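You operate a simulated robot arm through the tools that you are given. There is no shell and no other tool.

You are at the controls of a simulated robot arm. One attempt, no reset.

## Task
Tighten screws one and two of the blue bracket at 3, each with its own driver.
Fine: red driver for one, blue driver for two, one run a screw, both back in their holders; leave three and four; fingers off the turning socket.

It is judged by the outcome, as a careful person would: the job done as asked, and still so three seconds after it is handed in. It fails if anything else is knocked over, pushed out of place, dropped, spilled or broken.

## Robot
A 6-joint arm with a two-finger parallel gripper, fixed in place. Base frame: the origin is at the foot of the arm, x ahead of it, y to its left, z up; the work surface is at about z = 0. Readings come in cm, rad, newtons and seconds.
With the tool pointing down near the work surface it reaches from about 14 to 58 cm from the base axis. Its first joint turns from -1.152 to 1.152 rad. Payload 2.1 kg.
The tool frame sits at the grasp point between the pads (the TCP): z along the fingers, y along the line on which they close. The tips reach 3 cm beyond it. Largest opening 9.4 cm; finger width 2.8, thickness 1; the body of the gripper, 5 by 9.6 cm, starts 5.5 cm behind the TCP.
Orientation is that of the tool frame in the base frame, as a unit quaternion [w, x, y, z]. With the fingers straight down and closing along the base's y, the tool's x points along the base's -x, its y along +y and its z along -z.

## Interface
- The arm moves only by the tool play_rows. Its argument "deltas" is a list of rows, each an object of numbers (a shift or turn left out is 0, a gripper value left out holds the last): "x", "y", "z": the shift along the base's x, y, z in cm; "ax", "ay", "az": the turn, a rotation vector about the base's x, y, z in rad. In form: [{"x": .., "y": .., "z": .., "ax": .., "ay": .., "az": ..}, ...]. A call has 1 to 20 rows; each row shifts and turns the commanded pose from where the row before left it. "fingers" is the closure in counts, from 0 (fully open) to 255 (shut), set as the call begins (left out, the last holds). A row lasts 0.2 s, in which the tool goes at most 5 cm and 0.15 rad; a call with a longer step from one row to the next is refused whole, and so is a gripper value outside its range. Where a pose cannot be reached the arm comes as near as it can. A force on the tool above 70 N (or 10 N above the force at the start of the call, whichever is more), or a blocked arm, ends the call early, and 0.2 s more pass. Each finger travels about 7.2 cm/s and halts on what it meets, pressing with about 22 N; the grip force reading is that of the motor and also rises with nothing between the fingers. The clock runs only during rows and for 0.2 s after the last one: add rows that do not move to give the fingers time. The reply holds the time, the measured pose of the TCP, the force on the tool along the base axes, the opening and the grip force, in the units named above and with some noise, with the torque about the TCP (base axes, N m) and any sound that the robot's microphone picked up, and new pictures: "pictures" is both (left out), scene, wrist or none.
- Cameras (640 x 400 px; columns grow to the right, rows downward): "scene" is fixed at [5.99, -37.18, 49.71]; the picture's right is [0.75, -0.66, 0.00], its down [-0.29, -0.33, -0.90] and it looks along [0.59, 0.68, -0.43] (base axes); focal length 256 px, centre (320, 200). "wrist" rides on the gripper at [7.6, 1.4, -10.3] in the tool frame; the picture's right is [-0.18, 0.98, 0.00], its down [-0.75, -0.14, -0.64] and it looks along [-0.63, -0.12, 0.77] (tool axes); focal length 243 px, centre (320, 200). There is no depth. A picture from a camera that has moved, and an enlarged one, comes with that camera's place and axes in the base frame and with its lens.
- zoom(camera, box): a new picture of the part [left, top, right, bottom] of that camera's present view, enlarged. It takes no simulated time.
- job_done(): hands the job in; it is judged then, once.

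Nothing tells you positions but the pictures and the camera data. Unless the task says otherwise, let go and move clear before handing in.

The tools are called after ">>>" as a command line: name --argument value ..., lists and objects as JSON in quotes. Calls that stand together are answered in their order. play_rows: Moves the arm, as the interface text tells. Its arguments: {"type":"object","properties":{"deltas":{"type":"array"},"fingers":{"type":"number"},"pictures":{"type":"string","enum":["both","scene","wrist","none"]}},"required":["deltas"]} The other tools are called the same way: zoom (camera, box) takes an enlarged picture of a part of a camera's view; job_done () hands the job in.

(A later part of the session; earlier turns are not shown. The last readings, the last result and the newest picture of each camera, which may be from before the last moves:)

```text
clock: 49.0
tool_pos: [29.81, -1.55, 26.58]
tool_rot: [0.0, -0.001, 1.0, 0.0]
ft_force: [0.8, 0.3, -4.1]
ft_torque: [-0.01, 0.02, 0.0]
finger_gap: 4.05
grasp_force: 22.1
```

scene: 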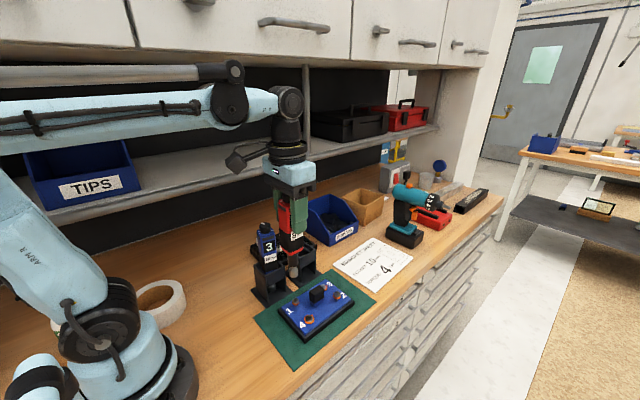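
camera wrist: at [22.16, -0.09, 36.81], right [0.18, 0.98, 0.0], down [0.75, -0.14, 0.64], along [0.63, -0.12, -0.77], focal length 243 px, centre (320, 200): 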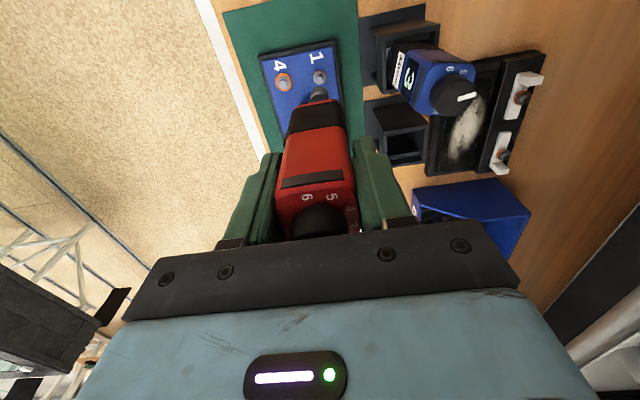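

The socket and screw one's head line up within about half a millimetre. I'll go down until the socket is about 1.3 cm above the head and check again.

>>> play_rows --deltas '[{"z": -1.0}, {"z": -1.5}, {"z": -1.5}, {"z": -1.0}, {"z": -0.5}, {}, {}, {}]' --pictures "both"

>>> zoom --camera "wrist" --box '[280, 60, 360, 110]'

>>> zoom --camera "scene" --box '[275, 260, 335, 320]'

>>> play_rows --deltas '[{}]' --pictures "none"

```text
clock: 50.8
tool_pos: [29.85, -1.55, 21.09]
tool_rot: [0.001, -0.001, 1.0, 0.0]
ft_force: [-0.1, -0.3, -4.5]
ft_torque: [0.02, -0.02, -0.02]
finger_gap: 4.06
grasp_force: 22.0
camera wrist: at [22.21, -0.04, 31.29], right [0.18, 0.98, 0.0], down [0.75, -0.14, 0.64], along [0.63, -0.12, -0.77], focal length 243 px, centre (320, 200)
```

scene: 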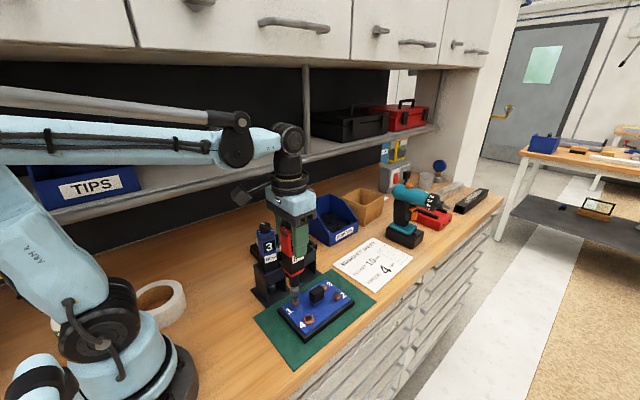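
wrist: 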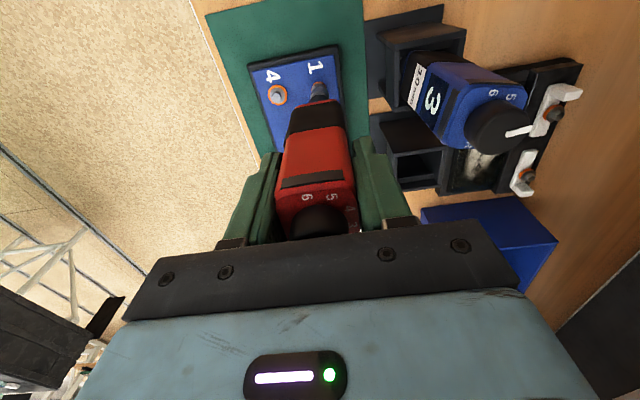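

```text
8.00 times, centred on (320, 85) of wrist
camera zoom: at [22.21, -0.04, 31.29], right [0.18, 0.98, 0.0], down [0.75, -0.14, 0.64], along [0.63, -0.12, -0.77], focal length 1941 px, centre (320, 1120)
```

zoom: 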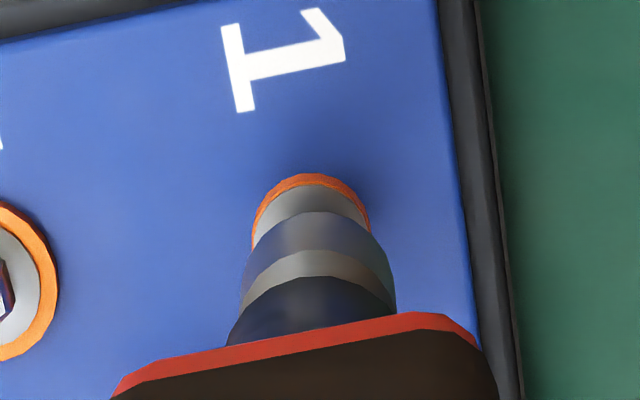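

```text
6.67 times, centred on (305, 290) of scene
camera zoom: at [5.99, -37.18, 49.71], right [0.75, -0.66, 0.0], down [-0.29, -0.33, -0.9], along [0.59, 0.68, -0.43], focal length 1705 px, centre (420, -400)
```

zoom: 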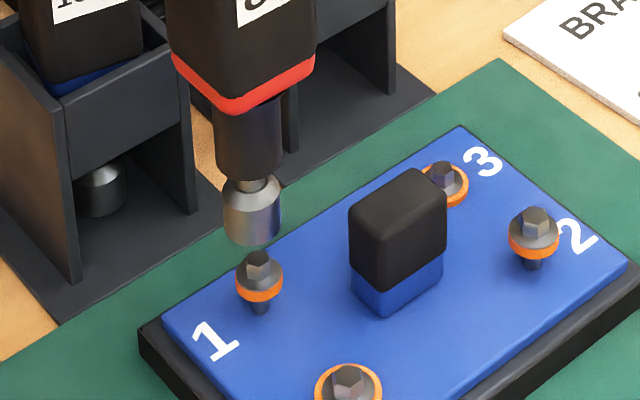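

```text
clock: 51.2
tool_pos: [29.85, -1.54, 21.12]
tool_rot: [0.001, 0.0, 1.0, 0.0]
ft_force: [0.4, -0.1, -5.0]
ft_torque: [0.02, 0.04, 0.0]
finger_gap: 4.05
grasp_force: 22.1
```

From both cameras the head is about 0.1 cm off toward +x, -y. I'll make that small correction and go down gently to just above contact.

>>> play_rows --deltas '[{"x": 0.07, "y": -0.08}, {"z": -0.4}, {"z": -0.4}, {}, {}]' --pictures "wrist"

>>> zoom --camera "scene" --box '[275, 260, 335, 320]'

>>> zoom --camera "wrist" --box '[280, 60, 360, 110]'

```text
clock: 52.4
tool_pos: [29.97, -1.44, 20.23]
tool_rot: [0.001, -0.001, 1.0, 0.0]
ft_force: [-1.3, -0.5, -4.8]
ft_torque: [0.02, -0.03, 0.03]
finger_gap: 4.04
grasp_force: 22.0
camera wrist: at [22.29, -0.06, 30.51], right [0.18, 0.98, 0.0], down [0.75, -0.14, 0.64], along [0.63, -0.12, -0.77], focal length 243 px, centre (320, 200)
```

wrist: 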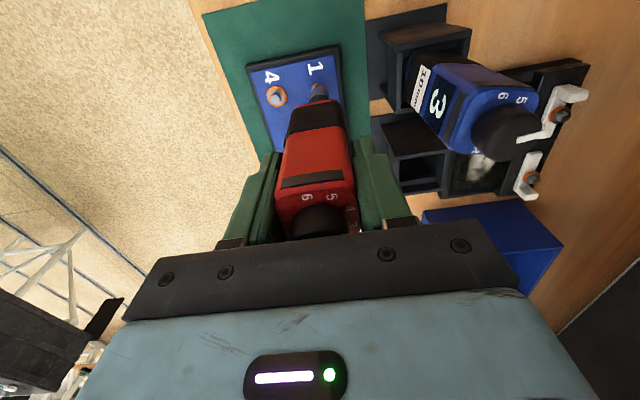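

```text
6.67 times, centred on (305, 290) of scene
camera zoom: at [5.99, -37.18, 49.71], right [0.75, -0.66, 0.0], down [-0.29, -0.33, -0.9], along [0.59, 0.68, -0.43], focal length 1705 px, centre (420, -400)
```

zoom: 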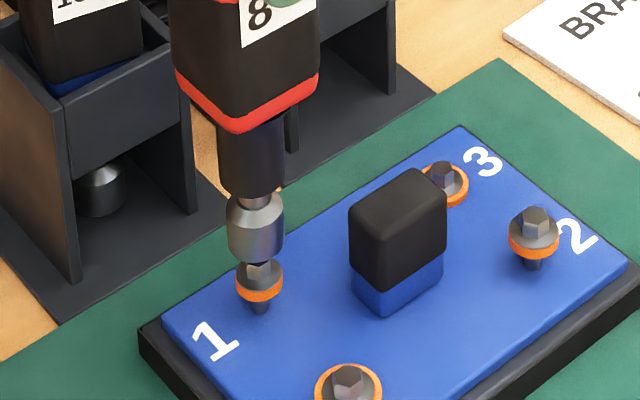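

```text
8.00 times, centred on (320, 85) of wrist
camera zoom: at [22.29, -0.06, 30.51], right [0.18, 0.98, 0.0], down [0.75, -0.14, 0.64], along [0.63, -0.12, -0.77], focal length 1941 px, centre (320, 1120)
```

zoom: 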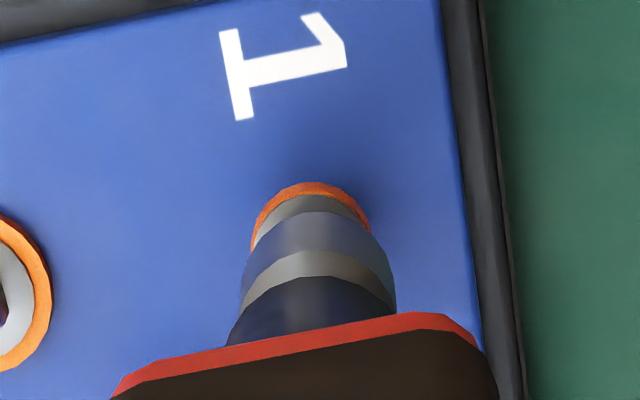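

There's still roughly 0.09 cm left in y. I'll nudge once more and confirm before contact.

>>> play_rows --deltas '[{"y": -0.09}, {}, {}]' --pictures "wrist"

>>> zoom --camera "scene" --box '[280, 275, 310, 305]'

>>> zoom --camera "wrist" --box '[296, 70, 344, 100]'

>>> play_rows --deltas '[{}]' --pictures "none"

```text
clock: 53.2
tool_pos: [29.99, -1.67, 20.25]
tool_rot: [0.001, -0.001, 1.0, 0.0]
ft_force: [0.7, 1.0, -4.3]
ft_torque: [-0.01, 0.0, 0.02]
finger_gap: 4.04
grasp_force: 21.9
camera wrist: at [22.3, -0.23, 30.47], right [0.18, 0.98, 0.0], down [0.75, -0.14, 0.64], along [0.63, -0.12, -0.77], focal length 243 px, centre (320, 200)
```

wrist: 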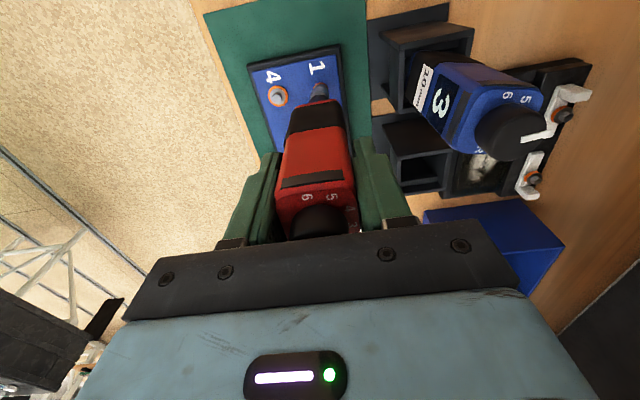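

```text
13.33 times, centred on (295, 290) of scene
camera zoom: at [5.99, -37.18, 49.71], right [0.75, -0.66, 0.0], down [-0.29, -0.33, -0.9], along [0.59, 0.68, -0.43], focal length 3411 px, centre (653, -1000)
```

zoom: 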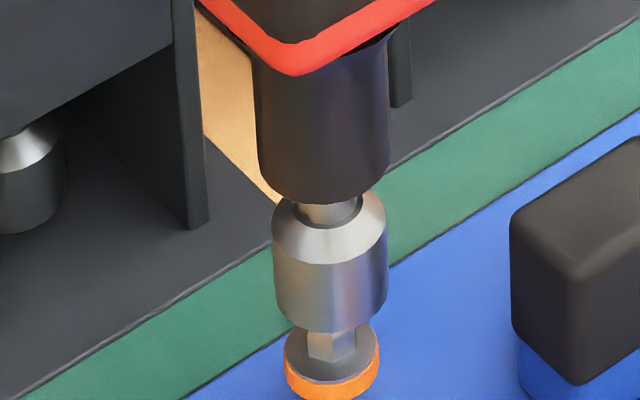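

```text
13.33 times, centred on (320, 85) of wrist
camera zoom: at [22.3, -0.23, 30.47], right [0.18, 0.98, 0.0], down [0.75, -0.14, 0.64], along [0.63, -0.12, -0.77], focal length 3235 px, centre (320, 1733)
```

zoom: 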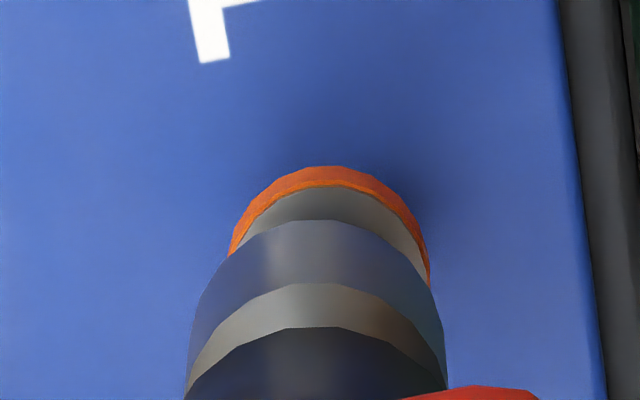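

```text
clock: 53.6
tool_pos: [30.06, -1.69, 20.21]
tool_rot: [0.0, -0.001, 1.0, 0.0]
ft_force: [0.1, 0.1, -4.3]
ft_torque: [0.0, -0.03, 0.02]
finger_gap: 4.06
grasp_force: 21.9
```

Now it's about 0.1 cm the other way. I'll apply a last small correction and look again.

>>> play_rows --deltas '[{"x": 0.06, "y": 0.07}, {}, {}, {}]' --pictures "none"

>>> zoom --camera "scene" --box '[280, 275, 310, 305]'

>>> zoom --camera "wrist" --box '[296, 70, 344, 100]'

```text
clock: 54.6
tool_pos: [30.02, -1.57, 20.11]
tool_rot: [0.0, 0.0, 1.0, 0.0]
ft_force: [0.1, -0.5, -5.1]
ft_torque: [-0.01, 0.01, -0.02]
finger_gap: 4.03
grasp_force: 22.4
```

```text
13.33 times, centred on (295, 290) of scene
camera zoom: at [5.99, -37.18, 49.71], right [0.75, -0.66, 0.0], down [-0.29, -0.33, -0.9], along [0.59, 0.68, -0.43], focal length 3411 px, centre (653, -1000)
```

zoom: 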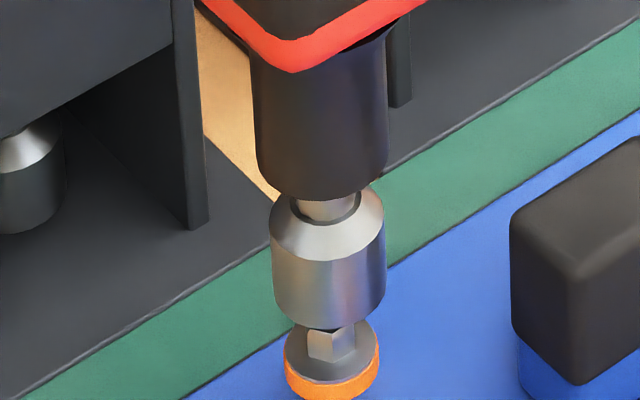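

```text
13.33 times, centred on (320, 85) of wrist
camera zoom: at [22.32, -0.14, 30.47], right [0.18, 0.98, 0.0], down [0.75, -0.14, 0.64], along [0.63, -0.12, -0.77], focal length 3235 px, centre (320, 1733)
```

zoom: 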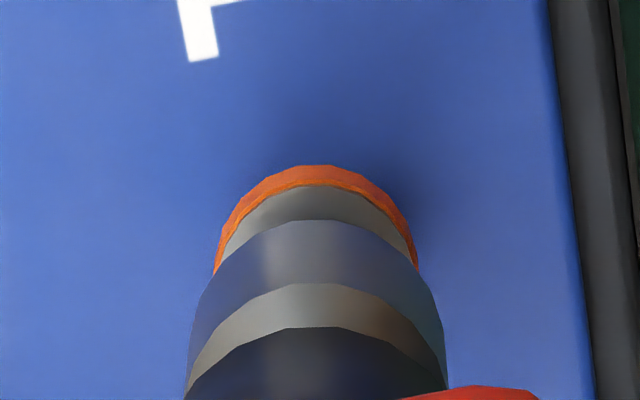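

The socket and head now line up in both views. I'll lower in small steps, watching the force and listening for the driver.

>>> play_rows --deltas '[{"z": -0.1}, {"z": -0.1}, {"z": -0.1}, {"z": -0.1}, {}]' --pictures "none"

>>> zoom --camera "scene" --box '[280, 275, 310, 305]'

```text
clock: 55.8
tool_pos: [30.02, -1.72, 19.87]
tool_rot: [0.001, -0.001, 1.0, 0.0]
ft_force: [-0.5, 0.3, -4.0]
ft_torque: [-0.02, -0.01, 0.0]
finger_gap: 4.05
grasp_force: 21.8
```

```text
13.33 times, centred on (295, 290) of scene
camera zoom: at [5.99, -37.18, 49.71], right [0.75, -0.66, 0.0], down [-0.29, -0.33, -0.9], along [0.59, 0.68, -0.43], focal length 3411 px, centre (653, -1000)
```

zoom: 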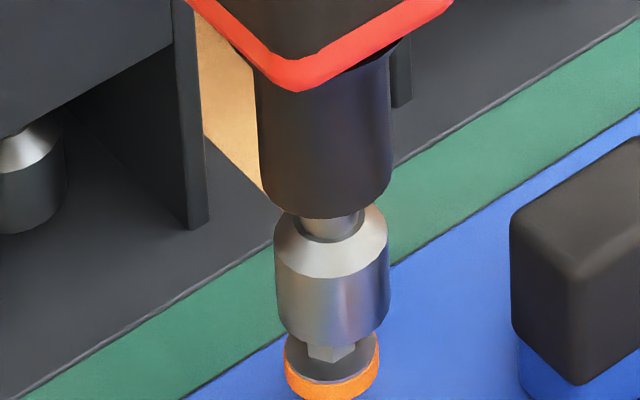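

>>> play_rows --deltas '[{}]' --pictures "wrist"

>>> zoom --camera "wrist" --box '[296, 70, 344, 100]'

```text
clock: 56.2
tool_pos: [30.02, -1.58, 19.9]
tool_rot: [0.001, 0.0, 1.0, 0.0]
ft_force: [0.2, -0.1, -3.6]
ft_torque: [0.03, 0.01, 0.01]
finger_gap: 4.07
grasp_force: 22.1
camera wrist: at [22.35, -0.18, 30.1], right [0.18, 0.98, 0.0], down [0.75, -0.14, 0.64], along [0.63, -0.12, -0.77], focal length 243 px, centre (320, 200)
```

wrist: 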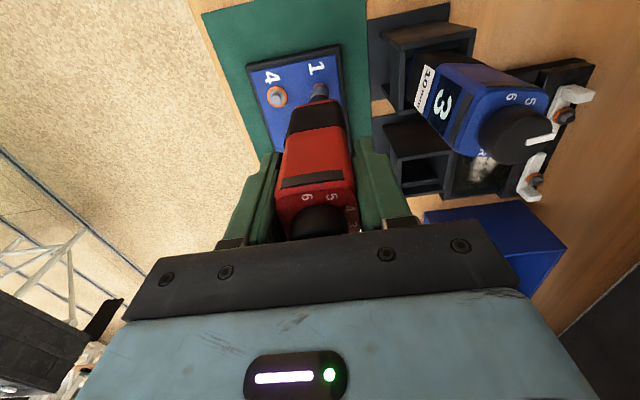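

```text
13.33 times, centred on (320, 85) of wrist
camera zoom: at [22.35, -0.18, 30.1], right [0.18, 0.98, 0.0], down [0.75, -0.14, 0.64], along [0.63, -0.12, -0.77], focal length 3235 px, centre (320, 1733)
```

zoom: 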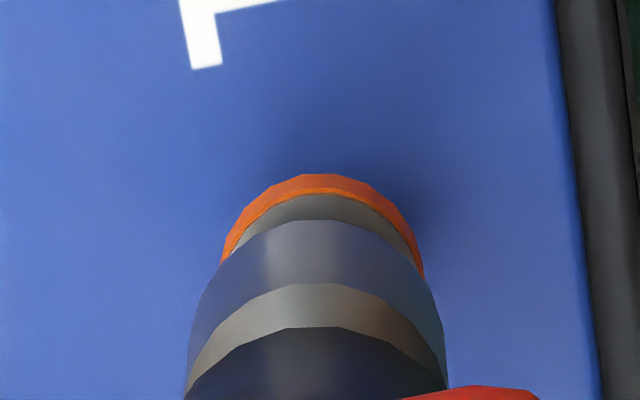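

Alignment is still within about 0.5 mm. I'll keep lowering gently.

>>> play_rows --deltas '[{"y": 0.04, "z": -0.1}, {"z": -0.1}, {"z": -0.1}, {}]' --pictures "none"

>>> zoom --camera "scene" --box '[280, 275, 310, 305]'

```text
clock: 57.2
tool_pos: [30.14, -1.59, 19.55]
tool_rot: [0.001, -0.001, 1.0, 0.0]
ft_force: [0.5, -0.4, -4.5]
ft_torque: [-0.01, 0.01, -0.01]
finger_gap: 4.07
grasp_force: 21.7
```

```text
13.33 times, centred on (295, 290) of scene
camera zoom: at [5.99, -37.18, 49.71], right [0.75, -0.66, 0.0], down [-0.29, -0.33, -0.9], along [0.59, 0.68, -0.43], focal length 3411 px, centre (653, -1000)
```

zoom: 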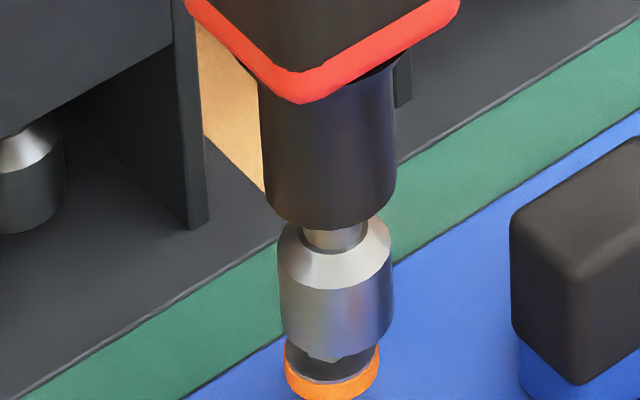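

No contact force yet, and the socket has begun to cover the hex. I'll take out a slight drift in x and go on.

>>> play_rows --deltas '[{"x": -0.08}, {"z": -0.1}, {"z": -0.1}, {}]' --pictures "none"

>>> zoom --camera "scene" --box '[280, 275, 310, 305]'

>>> zoom --camera "wrist" --box '[296, 70, 344, 100]'

```text
clock: 58.2
tool_pos: [30.0, -1.75, 19.45]
tool_rot: [0.0, -0.001, 1.0, 0.0]
ft_force: [-0.4, 0.0, -4.7]
ft_torque: [0.01, 0.0, -0.02]
finger_gap: 4.03
grasp_force: 21.7
```

```text
13.33 times, centred on (295, 290) of scene
camera zoom: at [5.99, -37.18, 49.71], right [0.75, -0.66, 0.0], down [-0.29, -0.33, -0.9], along [0.59, 0.68, -0.43], focal length 3411 px, centre (653, -1000)
```

zoom: 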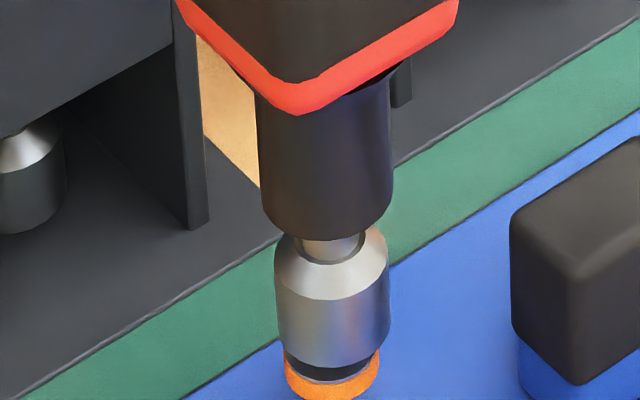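

```text
13.33 times, centred on (320, 85) of wrist
camera zoom: at [22.31, -0.22, 29.67], right [0.18, 0.98, 0.0], down [0.75, -0.14, 0.64], along [0.63, -0.12, -0.77], focal length 3235 px, centre (320, 1733)
```

zoom: 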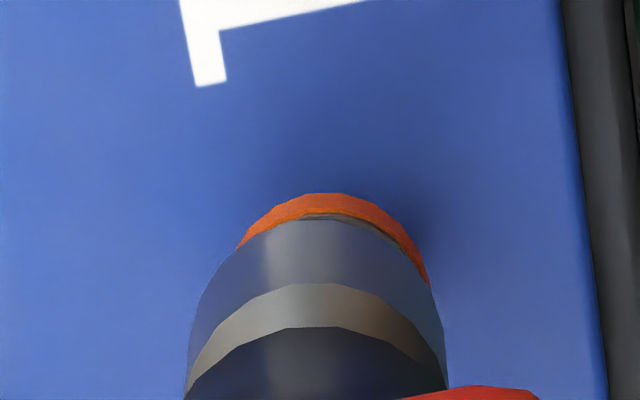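

>>> play_rows --deltas '[{"y": 0.07}, {"z": -0.1}, {"z": -0.1}, {}]' --pictures "none"

>>> zoom --camera "scene" --box '[280, 275, 310, 305]'

>>> zoom --camera "wrist" --box '[296, 70, 344, 100]'

```text
clock: 59.2
tool_pos: [29.83, -1.56, 19.13]
tool_rot: [0.0, -0.001, 1.0, -0.001]
ft_force: [-0.2, -0.7, -4.6]
ft_torque: [-0.02, -0.01, -0.01]
finger_gap: 4.06
grasp_force: 21.5
```

```text
13.33 times, centred on (295, 290) of scene
camera zoom: at [5.99, -37.18, 49.71], right [0.75, -0.66, 0.0], down [-0.29, -0.33, -0.9], along [0.59, 0.68, -0.43], focal length 3411 px, centre (653, -1000)
```

zoom: 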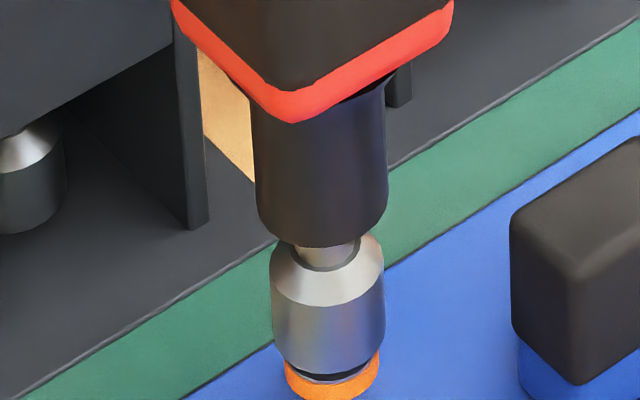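

```text
13.33 times, centred on (320, 85) of wrist
camera zoom: at [22.3, -0.09, 29.43], right [0.18, 0.98, 0.0], down [0.75, -0.14, 0.64], along [0.63, -0.12, -0.77], focal length 3235 px, centre (320, 1733)
```

zoom: 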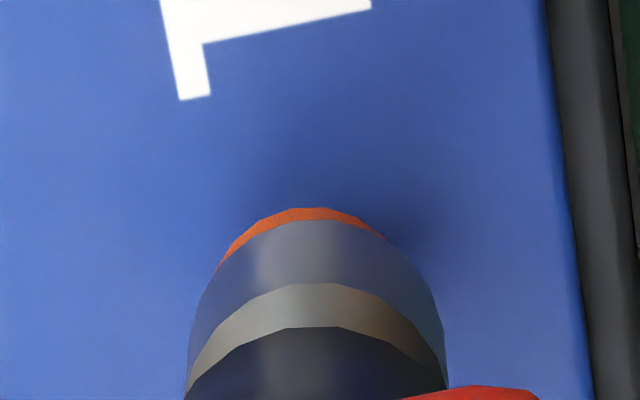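

>>> play_rows --deltas '[{"y": -0.05, "z": -0.1}, {"z": -0.1}, {}, {}]' --pictures "none"

>>> zoom --camera "scene" --box '[280, 275, 310, 305]'

>>> zoom --camera "wrist" --box '[296, 70, 344, 100]'

```text
clock: 60.2
tool_pos: [29.85, -1.64, 19.0]
tool_rot: [0.001, -0.002, 1.0, 0.0]
ft_force: [1.4, 0.1, 1.1]
ft_torque: [0.08, -0.05, 0.05]
finger_gap: 4.05
grasp_force: 22.2
```

```text
13.33 times, centred on (295, 290) of scene
camera zoom: at [5.99, -37.18, 49.71], right [0.75, -0.66, 0.0], down [-0.29, -0.33, -0.9], along [0.59, 0.68, -0.43], focal length 3411 px, centre (653, -1000)
```

zoom: 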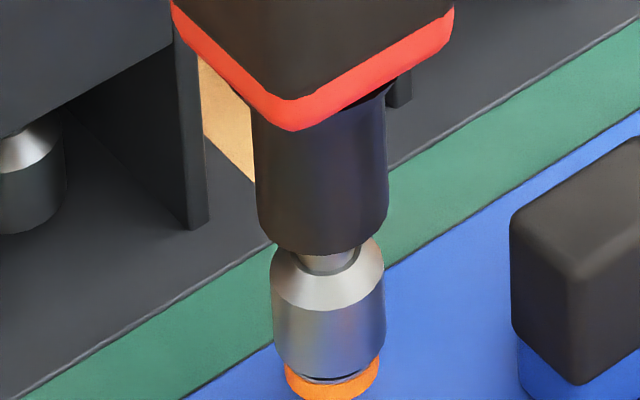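

```text
13.33 times, centred on (320, 85) of wrist
camera zoom: at [22.29, -0.11, 29.27], right [0.18, 0.98, 0.0], down [0.75, -0.14, 0.64], along [0.63, -0.12, -0.77], focal length 3235 px, centre (320, 1733)
```

zoom: 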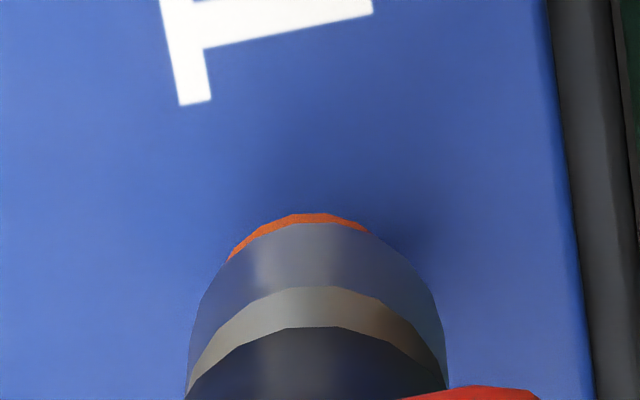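

There is contact (about 5.6 N) with the hex inside the socket. I'll press down gently and look for the driver starting.

>>> play_rows --deltas '[{"z": -0.1}, {"z": -0.1}, {}]' --pictures "scene"

>>> zoom --camera "scene" --box '[270, 220, 320, 310]'

```text
clock: 61.0
tool_pos: [30.0, -1.63, 18.82]
tool_rot: [0.0, -0.001, 1.0, 0.0]
ft_force: [-2.0, -1.9, 0.9]
ft_torque: [-0.16, 0.27, 0.0]
finger_gap: 4.05
grasp_force: 21.7
```

scene: 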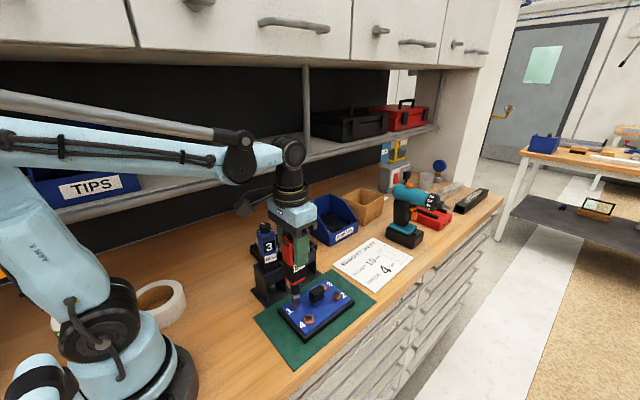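

```text
4.44 times, centred on (295, 265) of scene
camera zoom: at [5.99, -37.18, 49.71], right [0.75, -0.66, 0.0], down [-0.29, -0.33, -0.9], along [0.59, 0.68, -0.43], focal length 1137 px, centre (431, -89)
```

zoom: 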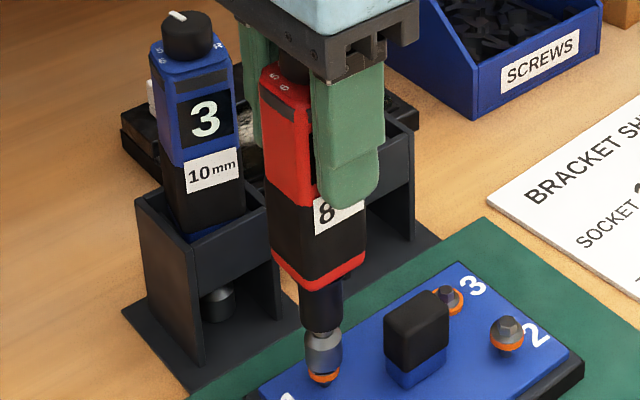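

>>> play_rows --deltas '[{"z": -0.1}, {"z": -0.1}, {}]' --pictures "none"

>>> zoom --camera "scene" --box '[280, 275, 310, 305]'

>>> zoom --camera "wrist" --box '[296, 70, 344, 100]'

```text
clock: 61.8
tool_pos: [30.0, -1.56, 18.59]
tool_rot: [0.001, -0.001, 1.0, 0.001]
ft_force: [-1.6, 0.6, 0.5]
ft_torque: [0.26, 0.15, -0.03]
finger_gap: 4.0
grasp_force: 22.1
```

```text
13.33 times, centred on (295, 290) of scene
camera zoom: at [5.99, -37.18, 49.71], right [0.75, -0.66, 0.0], down [-0.29, -0.33, -0.9], along [0.59, 0.68, -0.43], focal length 3411 px, centre (653, -1000)
```

zoom: 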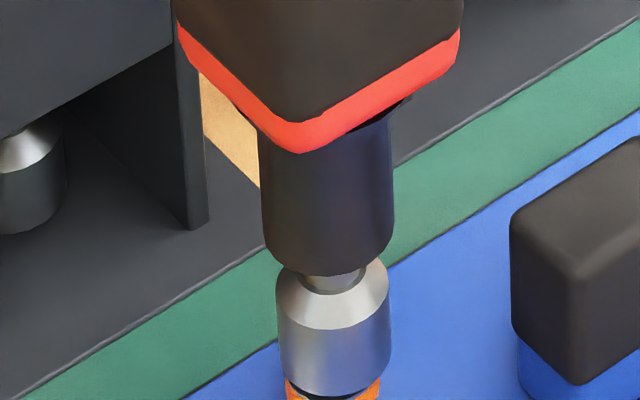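

```text
13.33 times, centred on (320, 85) of wrist
camera zoom: at [22.39, -0.13, 28.75], right [0.18, 0.98, 0.0], down [0.75, -0.14, 0.64], along [0.63, -0.12, -0.77], focal length 3235 px, centre (320, 1733)
```

zoom: 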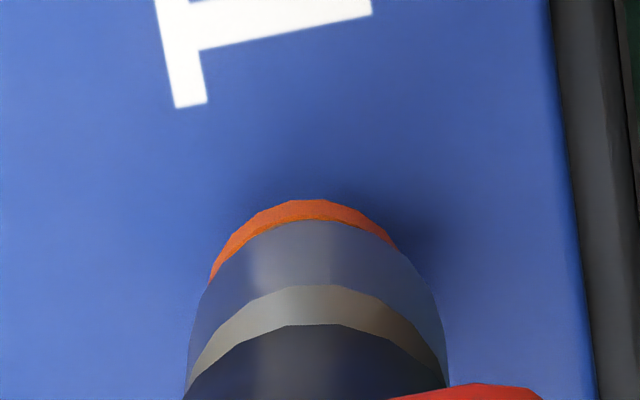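

The ring has gone lower, so the screw seems to be driving in. I'll hold briefly and see whether it goes on by itself.

>>> play_rows --deltas '[{}, {}]' --pictures "none"

>>> zoom --camera "scene" --box '[276, 276, 316, 316]'

>>> zoom --camera "wrist" --box '[296, 70, 344, 100]'

```text
clock: 62.4
tool_pos: [30.09, -1.59, 18.39]
tool_rot: [0.0, -0.001, 1.0, 0.0]
ft_force: [0.3, 2.4, 0.7]
ft_torque: [0.26, 0.0, 0.05]
finger_gap: 4.05
grasp_force: 22.3
```

```text
10.00 times, centred on (296, 296) of scene
camera zoom: at [5.99, -37.18, 49.71], right [0.75, -0.66, 0.0], down [-0.29, -0.33, -0.9], along [0.59, 0.68, -0.43], focal length 2558 px, centre (560, -760)
```

zoom: 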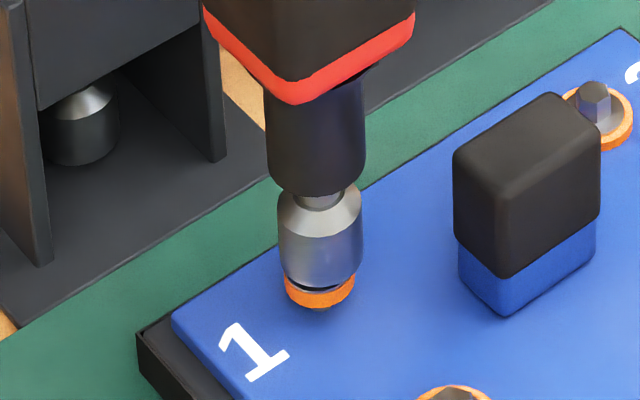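

```text
13.33 times, centred on (320, 85) of wrist
camera zoom: at [22.39, -0.13, 28.75], right [0.18, 0.98, 0.0], down [0.75, -0.14, 0.64], along [0.63, -0.12, -0.77], focal length 3235 px, centre (320, 1733)
```

zoom: 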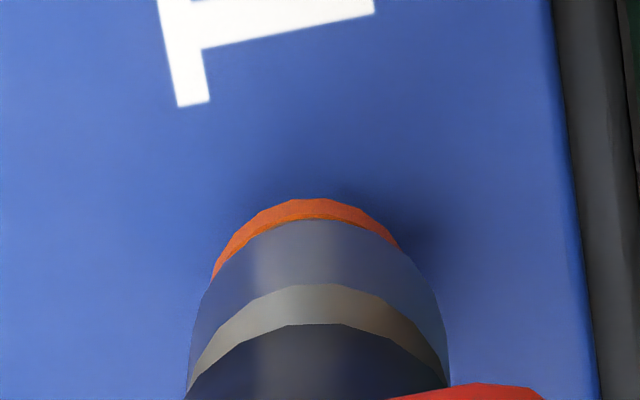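

The screw follows only as I press, with a steady 5 N. I'll go on pressing slowly and watch for the force to rise or a sound.

>>> play_rows --deltas '[{"z": -0.1}, {"z": -0.1}, {}]' --pictures "none"

>>> zoom --camera "scene" --box '[276, 276, 316, 316]'

>>> zoom --camera "wrist" --box '[296, 70, 344, 100]'

```text
clock: 63.2
tool_pos: [29.86, -1.62, 18.28]
tool_rot: [0.0, 0.0, 1.0, 0.0]
ft_force: [3.2, 0.7, 1.7]
ft_torque: [0.17, -0.35, -0.02]
finger_gap: 4.02
grasp_force: 21.7
```

```text
10.00 times, centred on (296, 296) of scene
camera zoom: at [5.99, -37.18, 49.71], right [0.75, -0.66, 0.0], down [-0.29, -0.33, -0.9], along [0.59, 0.68, -0.43], focal length 2558 px, centre (560, -760)
```

zoom: 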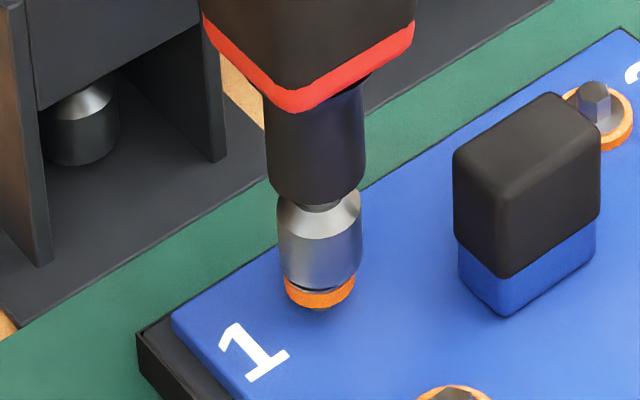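

```text
13.33 times, centred on (320, 85) of wrist
camera zoom: at [22.34, -0.15, 28.57], right [0.18, 0.98, 0.0], down [0.75, -0.14, 0.64], along [0.63, -0.12, -0.77], focal length 3235 px, centre (320, 1733)
```

zoom: 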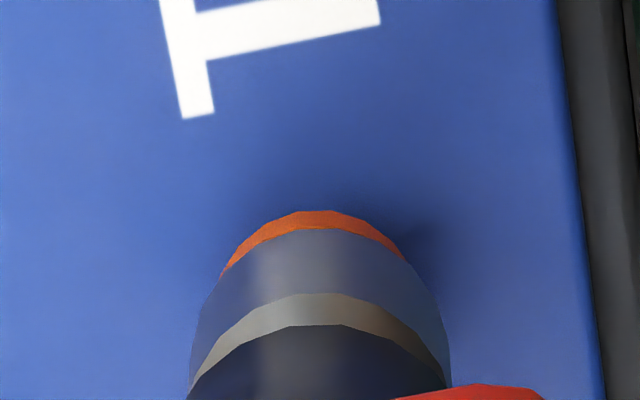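

The socket's spring is now compressing, and the screw has settled on its thread. I'll press a bit further to trigger the driver.

>>> play_rows --deltas '[{"z": -0.1}, {}]' --pictures "none"

>>> zoom --camera "scene" --box '[276, 276, 316, 316]'

>>> zoom --camera "scene" --box '[265, 200, 325, 290]'

```text
clock: 63.8
tool_pos: [29.93, -1.63, 18.29]
tool_rot: [0.001, -0.001, 1.0, -0.001]
ft_force: [1.3, 0.9, -0.1]
ft_torque: [0.02, -0.14, -0.05]
finger_gap: 4.01
grasp_force: 21.7
```

```text
10.00 times, centred on (296, 296) of scene
camera zoom: at [5.99, -37.18, 49.71], right [0.75, -0.66, 0.0], down [-0.29, -0.33, -0.9], along [0.59, 0.68, -0.43], focal length 2558 px, centre (560, -760)
```

zoom: 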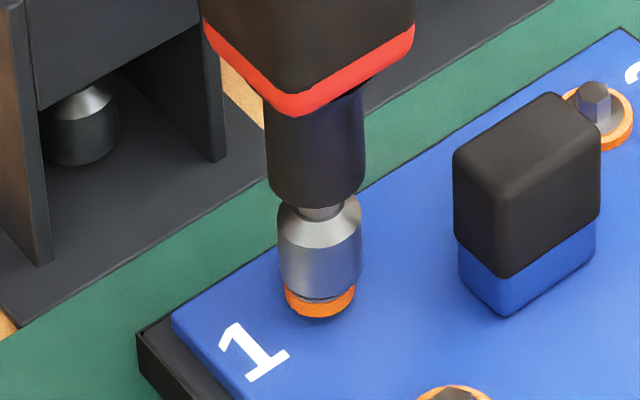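

```text
4.44 times, centred on (295, 245) of scene
camera zoom: at [5.99, -37.18, 49.71], right [0.75, -0.66, 0.0], down [-0.29, -0.33, -0.9], along [0.59, 0.68, -0.43], focal length 1137 px, centre (431, 0)
```

zoom: 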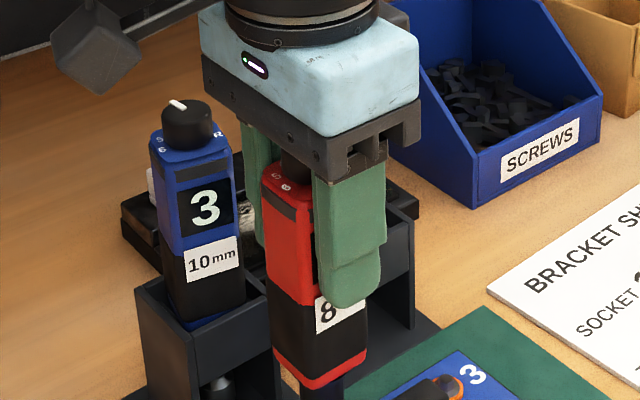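

The screw advances whenever the spring is pressed, so I should press continuously until it seats. I'll follow it down steadily.

>>> play_rows --deltas '[{"z": -0.08}, {"z": -0.08}, {"z": -0.08}, {"z": -0.06}, {}]' --pictures "none"

>>> zoom --camera "scene" --box '[276, 276, 316, 316]'

>>> zoom --camera "scene" --box '[265, 200, 325, 290]'

>>> zoom --camera "wrist" --box '[240, 70, 400, 240]'

```text
clock: 65.0
tool_pos: [29.88, -1.58, 18.03]
tool_rot: [0.001, -0.001, 1.0, 0.0]
ft_force: [0.8, -1.5, 0.7]
ft_torque: [-0.22, -0.12, -0.01]
finger_gap: 4.05
grasp_force: 21.6
```

```text
10.00 times, centred on (296, 296) of scene
camera zoom: at [5.99, -37.18, 49.71], right [0.75, -0.66, 0.0], down [-0.29, -0.33, -0.9], along [0.59, 0.68, -0.43], focal length 2558 px, centre (560, -760)
```

zoom: 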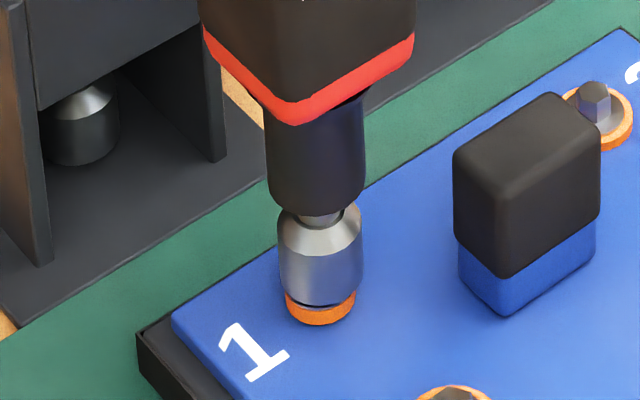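

```text
4.44 times, centred on (295, 245) of scene
camera zoom: at [5.99, -37.18, 49.71], right [0.75, -0.66, 0.0], down [-0.29, -0.33, -0.9], along [0.59, 0.68, -0.43], focal length 1137 px, centre (431, 0)
```

zoom: 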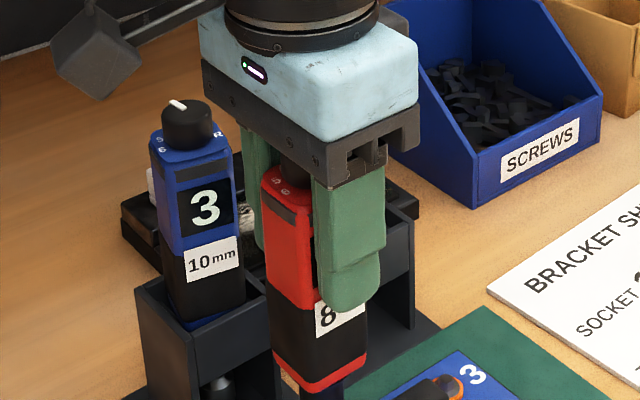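

```text
2.35 times, centred on (320, 155) of wrist
camera zoom: at [22.33, -0.13, 28.23], right [0.18, 0.98, 0.0], down [0.75, -0.14, 0.64], along [0.63, -0.12, -0.77], focal length 571 px, centre (320, 306)
```

zoom: 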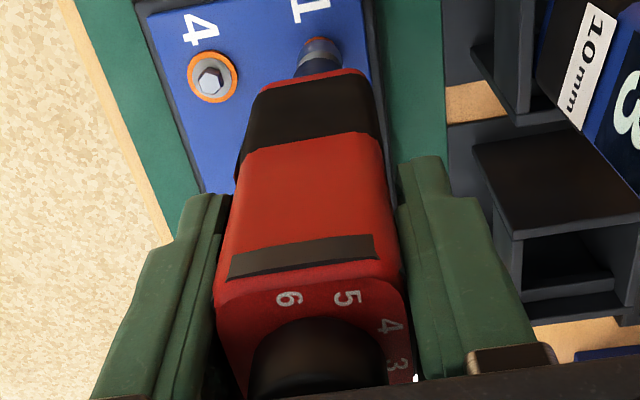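

>>> play_rows --deltas '[{"z": -0.08}, {"z": -0.08}, {"z": -0.08}, {"z": -0.08}, {}]' --pictures "none"

>>> zoom --camera "scene" --box '[276, 276, 316, 316]'

>>> zoom --camera "scene" --box '[265, 200, 325, 290]'

```text
clock: 66.2
tool_pos: [30.0, -1.52, 17.7]
tool_rot: [0.0, -0.001, 1.0, 0.001]
ft_force: [-1.4, -0.4, 1.4]
ft_torque: [-0.1, 0.12, 0.0]
finger_gap: 4.01
grasp_force: 21.9
```

```text
10.00 times, centred on (296, 296) of scene
camera zoom: at [5.99, -37.18, 49.71], right [0.75, -0.66, 0.0], down [-0.29, -0.33, -0.9], along [0.59, 0.68, -0.43], focal length 2558 px, centre (560, -760)
```

zoom: 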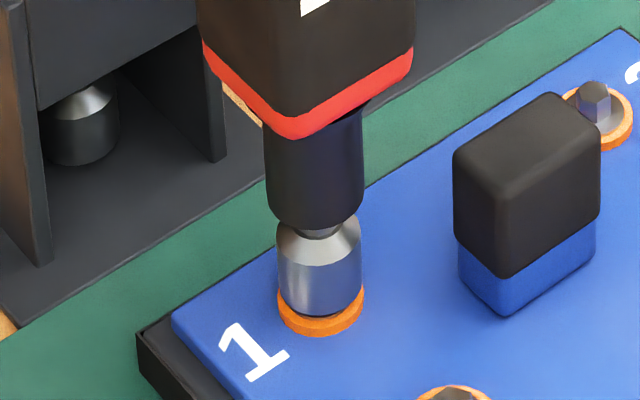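

```text
4.44 times, centred on (295, 245) of scene
camera zoom: at [5.99, -37.18, 49.71], right [0.75, -0.66, 0.0], down [-0.29, -0.33, -0.9], along [0.59, 0.68, -0.43], focal length 1137 px, centre (431, 0)
```

zoom: 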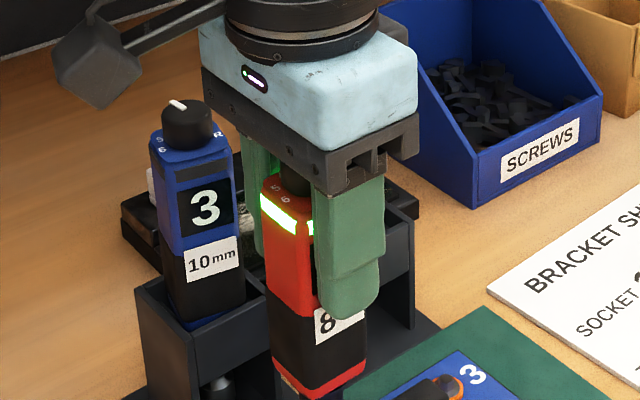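

The driver's light strip has turned green and the screw is seated, so run one is finished. I'll lift straight off now.

>>> play_rows --deltas '[{"z": 0.5}, {"z": 1.0}, {"z": 1.5}, {"z": 1.5}, {"z": 2.0}, {}, {}]' --pictures "both"

>>> zoom --camera "scene" --box '[265, 260, 365, 340]'

>>> zoom --camera "scene" --box '[245, 180, 345, 260]'

>>> zoom --camera "wrist" --box '[240, 40, 400, 140]'

```text
clock: 67.8
tool_pos: [29.85, -1.77, 24.13]
tool_rot: [0.0, -0.001, 1.0, 0.0]
ft_force: [-0.7, 0.5, -3.8]
ft_torque: [-0.01, 0.0, 0.0]
finger_gap: 4.06
grasp_force: 21.6
camera wrist: at [22.34, -0.27, 34.4], right [0.18, 0.98, 0.0], down [0.75, -0.14, 0.64], along [0.63, -0.12, -0.77], focal length 243 px, centre (320, 200)
```

scene: 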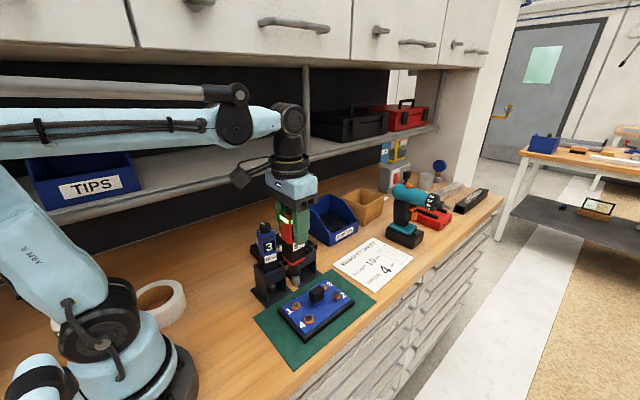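
wrist: 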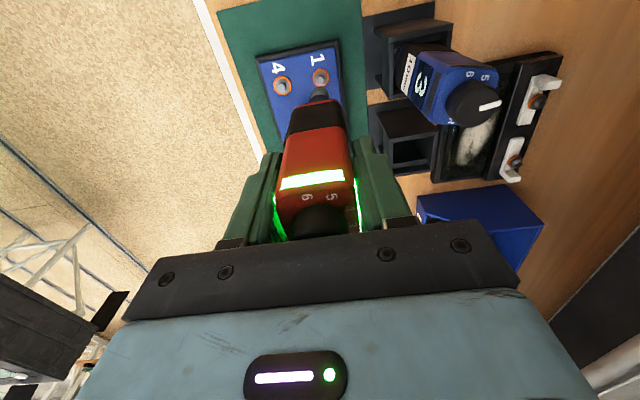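

```text
5.00 times, centred on (315, 300) of scene
camera zoom: at [5.99, -37.18, 49.71], right [0.75, -0.66, 0.0], down [-0.29, -0.33, -0.9], along [0.59, 0.68, -0.43], focal length 1279 px, centre (345, -300)
```

zoom: 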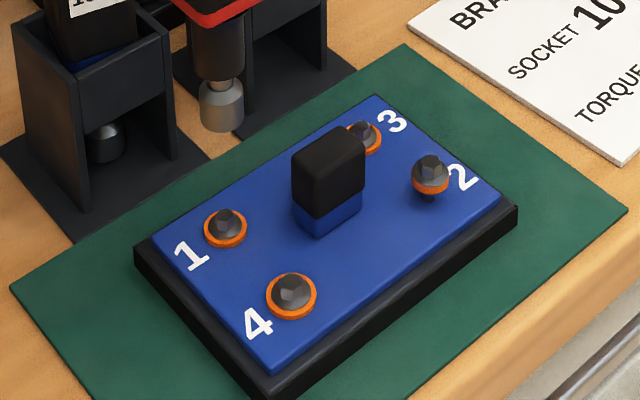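

```text
5.00 times, centred on (295, 220) of scene
camera zoom: at [5.99, -37.18, 49.71], right [0.75, -0.66, 0.0], down [-0.29, -0.33, -0.9], along [0.59, 0.68, -0.43], focal length 1279 px, centre (445, 100)
```

zoom: 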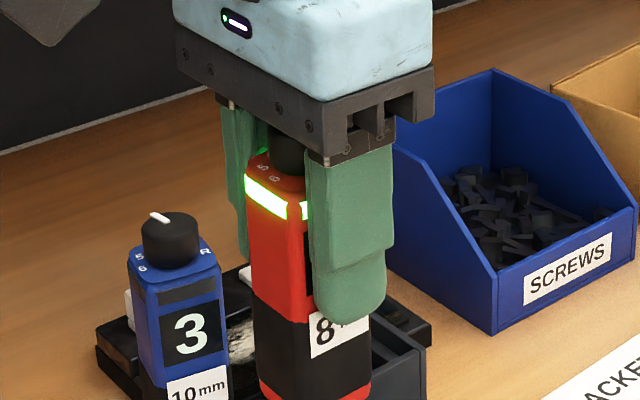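

```text
4.00 times, centred on (320, 90) of wrist
camera zoom: at [22.34, -0.27, 34.4], right [0.18, 0.98, 0.0], down [0.75, -0.14, 0.64], along [0.63, -0.12, -0.77], focal length 970 px, centre (320, 640)
```

zoom: 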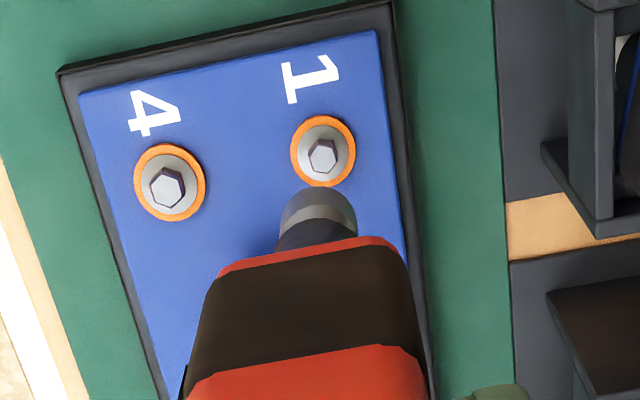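

Screw one is seated flat like three and four, and the green light confirms it. Next I'll carry the red driver back over its holder.

>>> play_rows --deltas '[{"z": 1.2}, {"z": 1.2}, {"x": 2.3}, {"x": 2.3}, {"x": 2.3}, {"x": 2.2}, {"y": 2.4}, {"y": 2.4}, {"y": 2.5}, {"y": 2.4}, {}, {}, {}]' --pictures "both"

>>> play_rows --deltas '[{}]' --pictures "none"

>>> zoom --camera "wrist" --box '[270, 30, 370, 120]'

>>> zoom --camera "scene" --box '[255, 215, 335, 295]'

```text
clock: 70.6
tool_pos: [39.03, 8.17, 26.56]
tool_rot: [0.001, -0.001, 1.0, 0.0]
ft_force: [0.1, 0.7, -4.2]
ft_torque: [0.02, 0.0, 0.0]
finger_gap: 4.03
grasp_force: 22.4
camera wrist: at [31.45, 9.61, 36.75], right [0.18, 0.98, 0.0], down [0.75, -0.14, 0.64], along [0.63, -0.12, -0.77], focal length 243 px, centre (320, 200)
```

scene: 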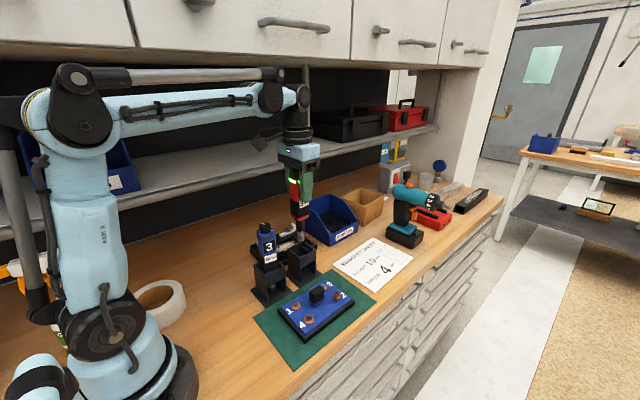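
wrist: 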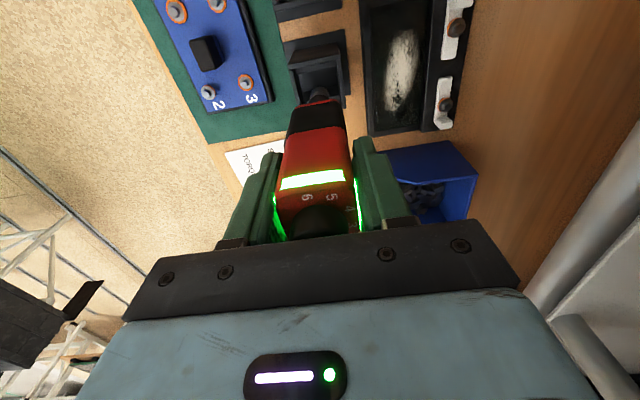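

```text
clock: 71.0
tool_pos: [39.02, 8.13, 26.53]
tool_rot: [0.0, -0.001, 1.0, 0.0]
ft_force: [0.0, -0.4, -4.7]
ft_torque: [0.0, 0.03, 0.04]
finger_gap: 4.05
grasp_force: 22.3
```

```text
4.44 times, centred on (320, 75) of wrist
camera zoom: at [31.45, 9.61, 36.75], right [0.18, 0.98, 0.0], down [0.75, -0.14, 0.64], along [0.63, -0.12, -0.77], focal length 1078 px, centre (320, 756)
```

zoom: 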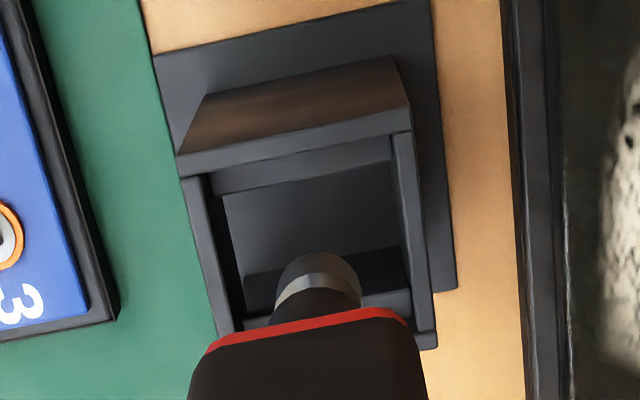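

```text
5.00 times, centred on (295, 255) of scene
camera zoom: at [5.99, -37.18, 49.71], right [0.75, -0.66, 0.0], down [-0.29, -0.33, -0.9], along [0.59, 0.68, -0.43], focal length 1279 px, centre (445, -75)
```

zoom: 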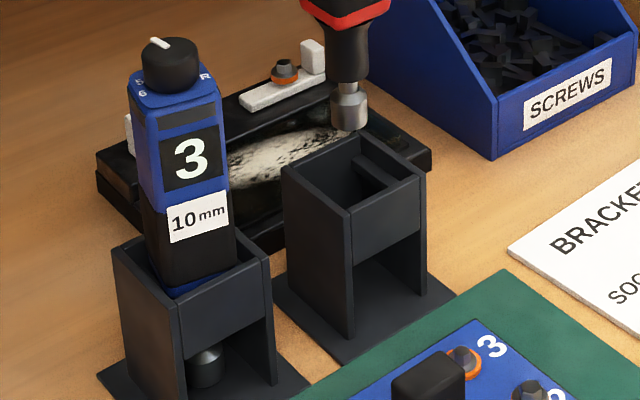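

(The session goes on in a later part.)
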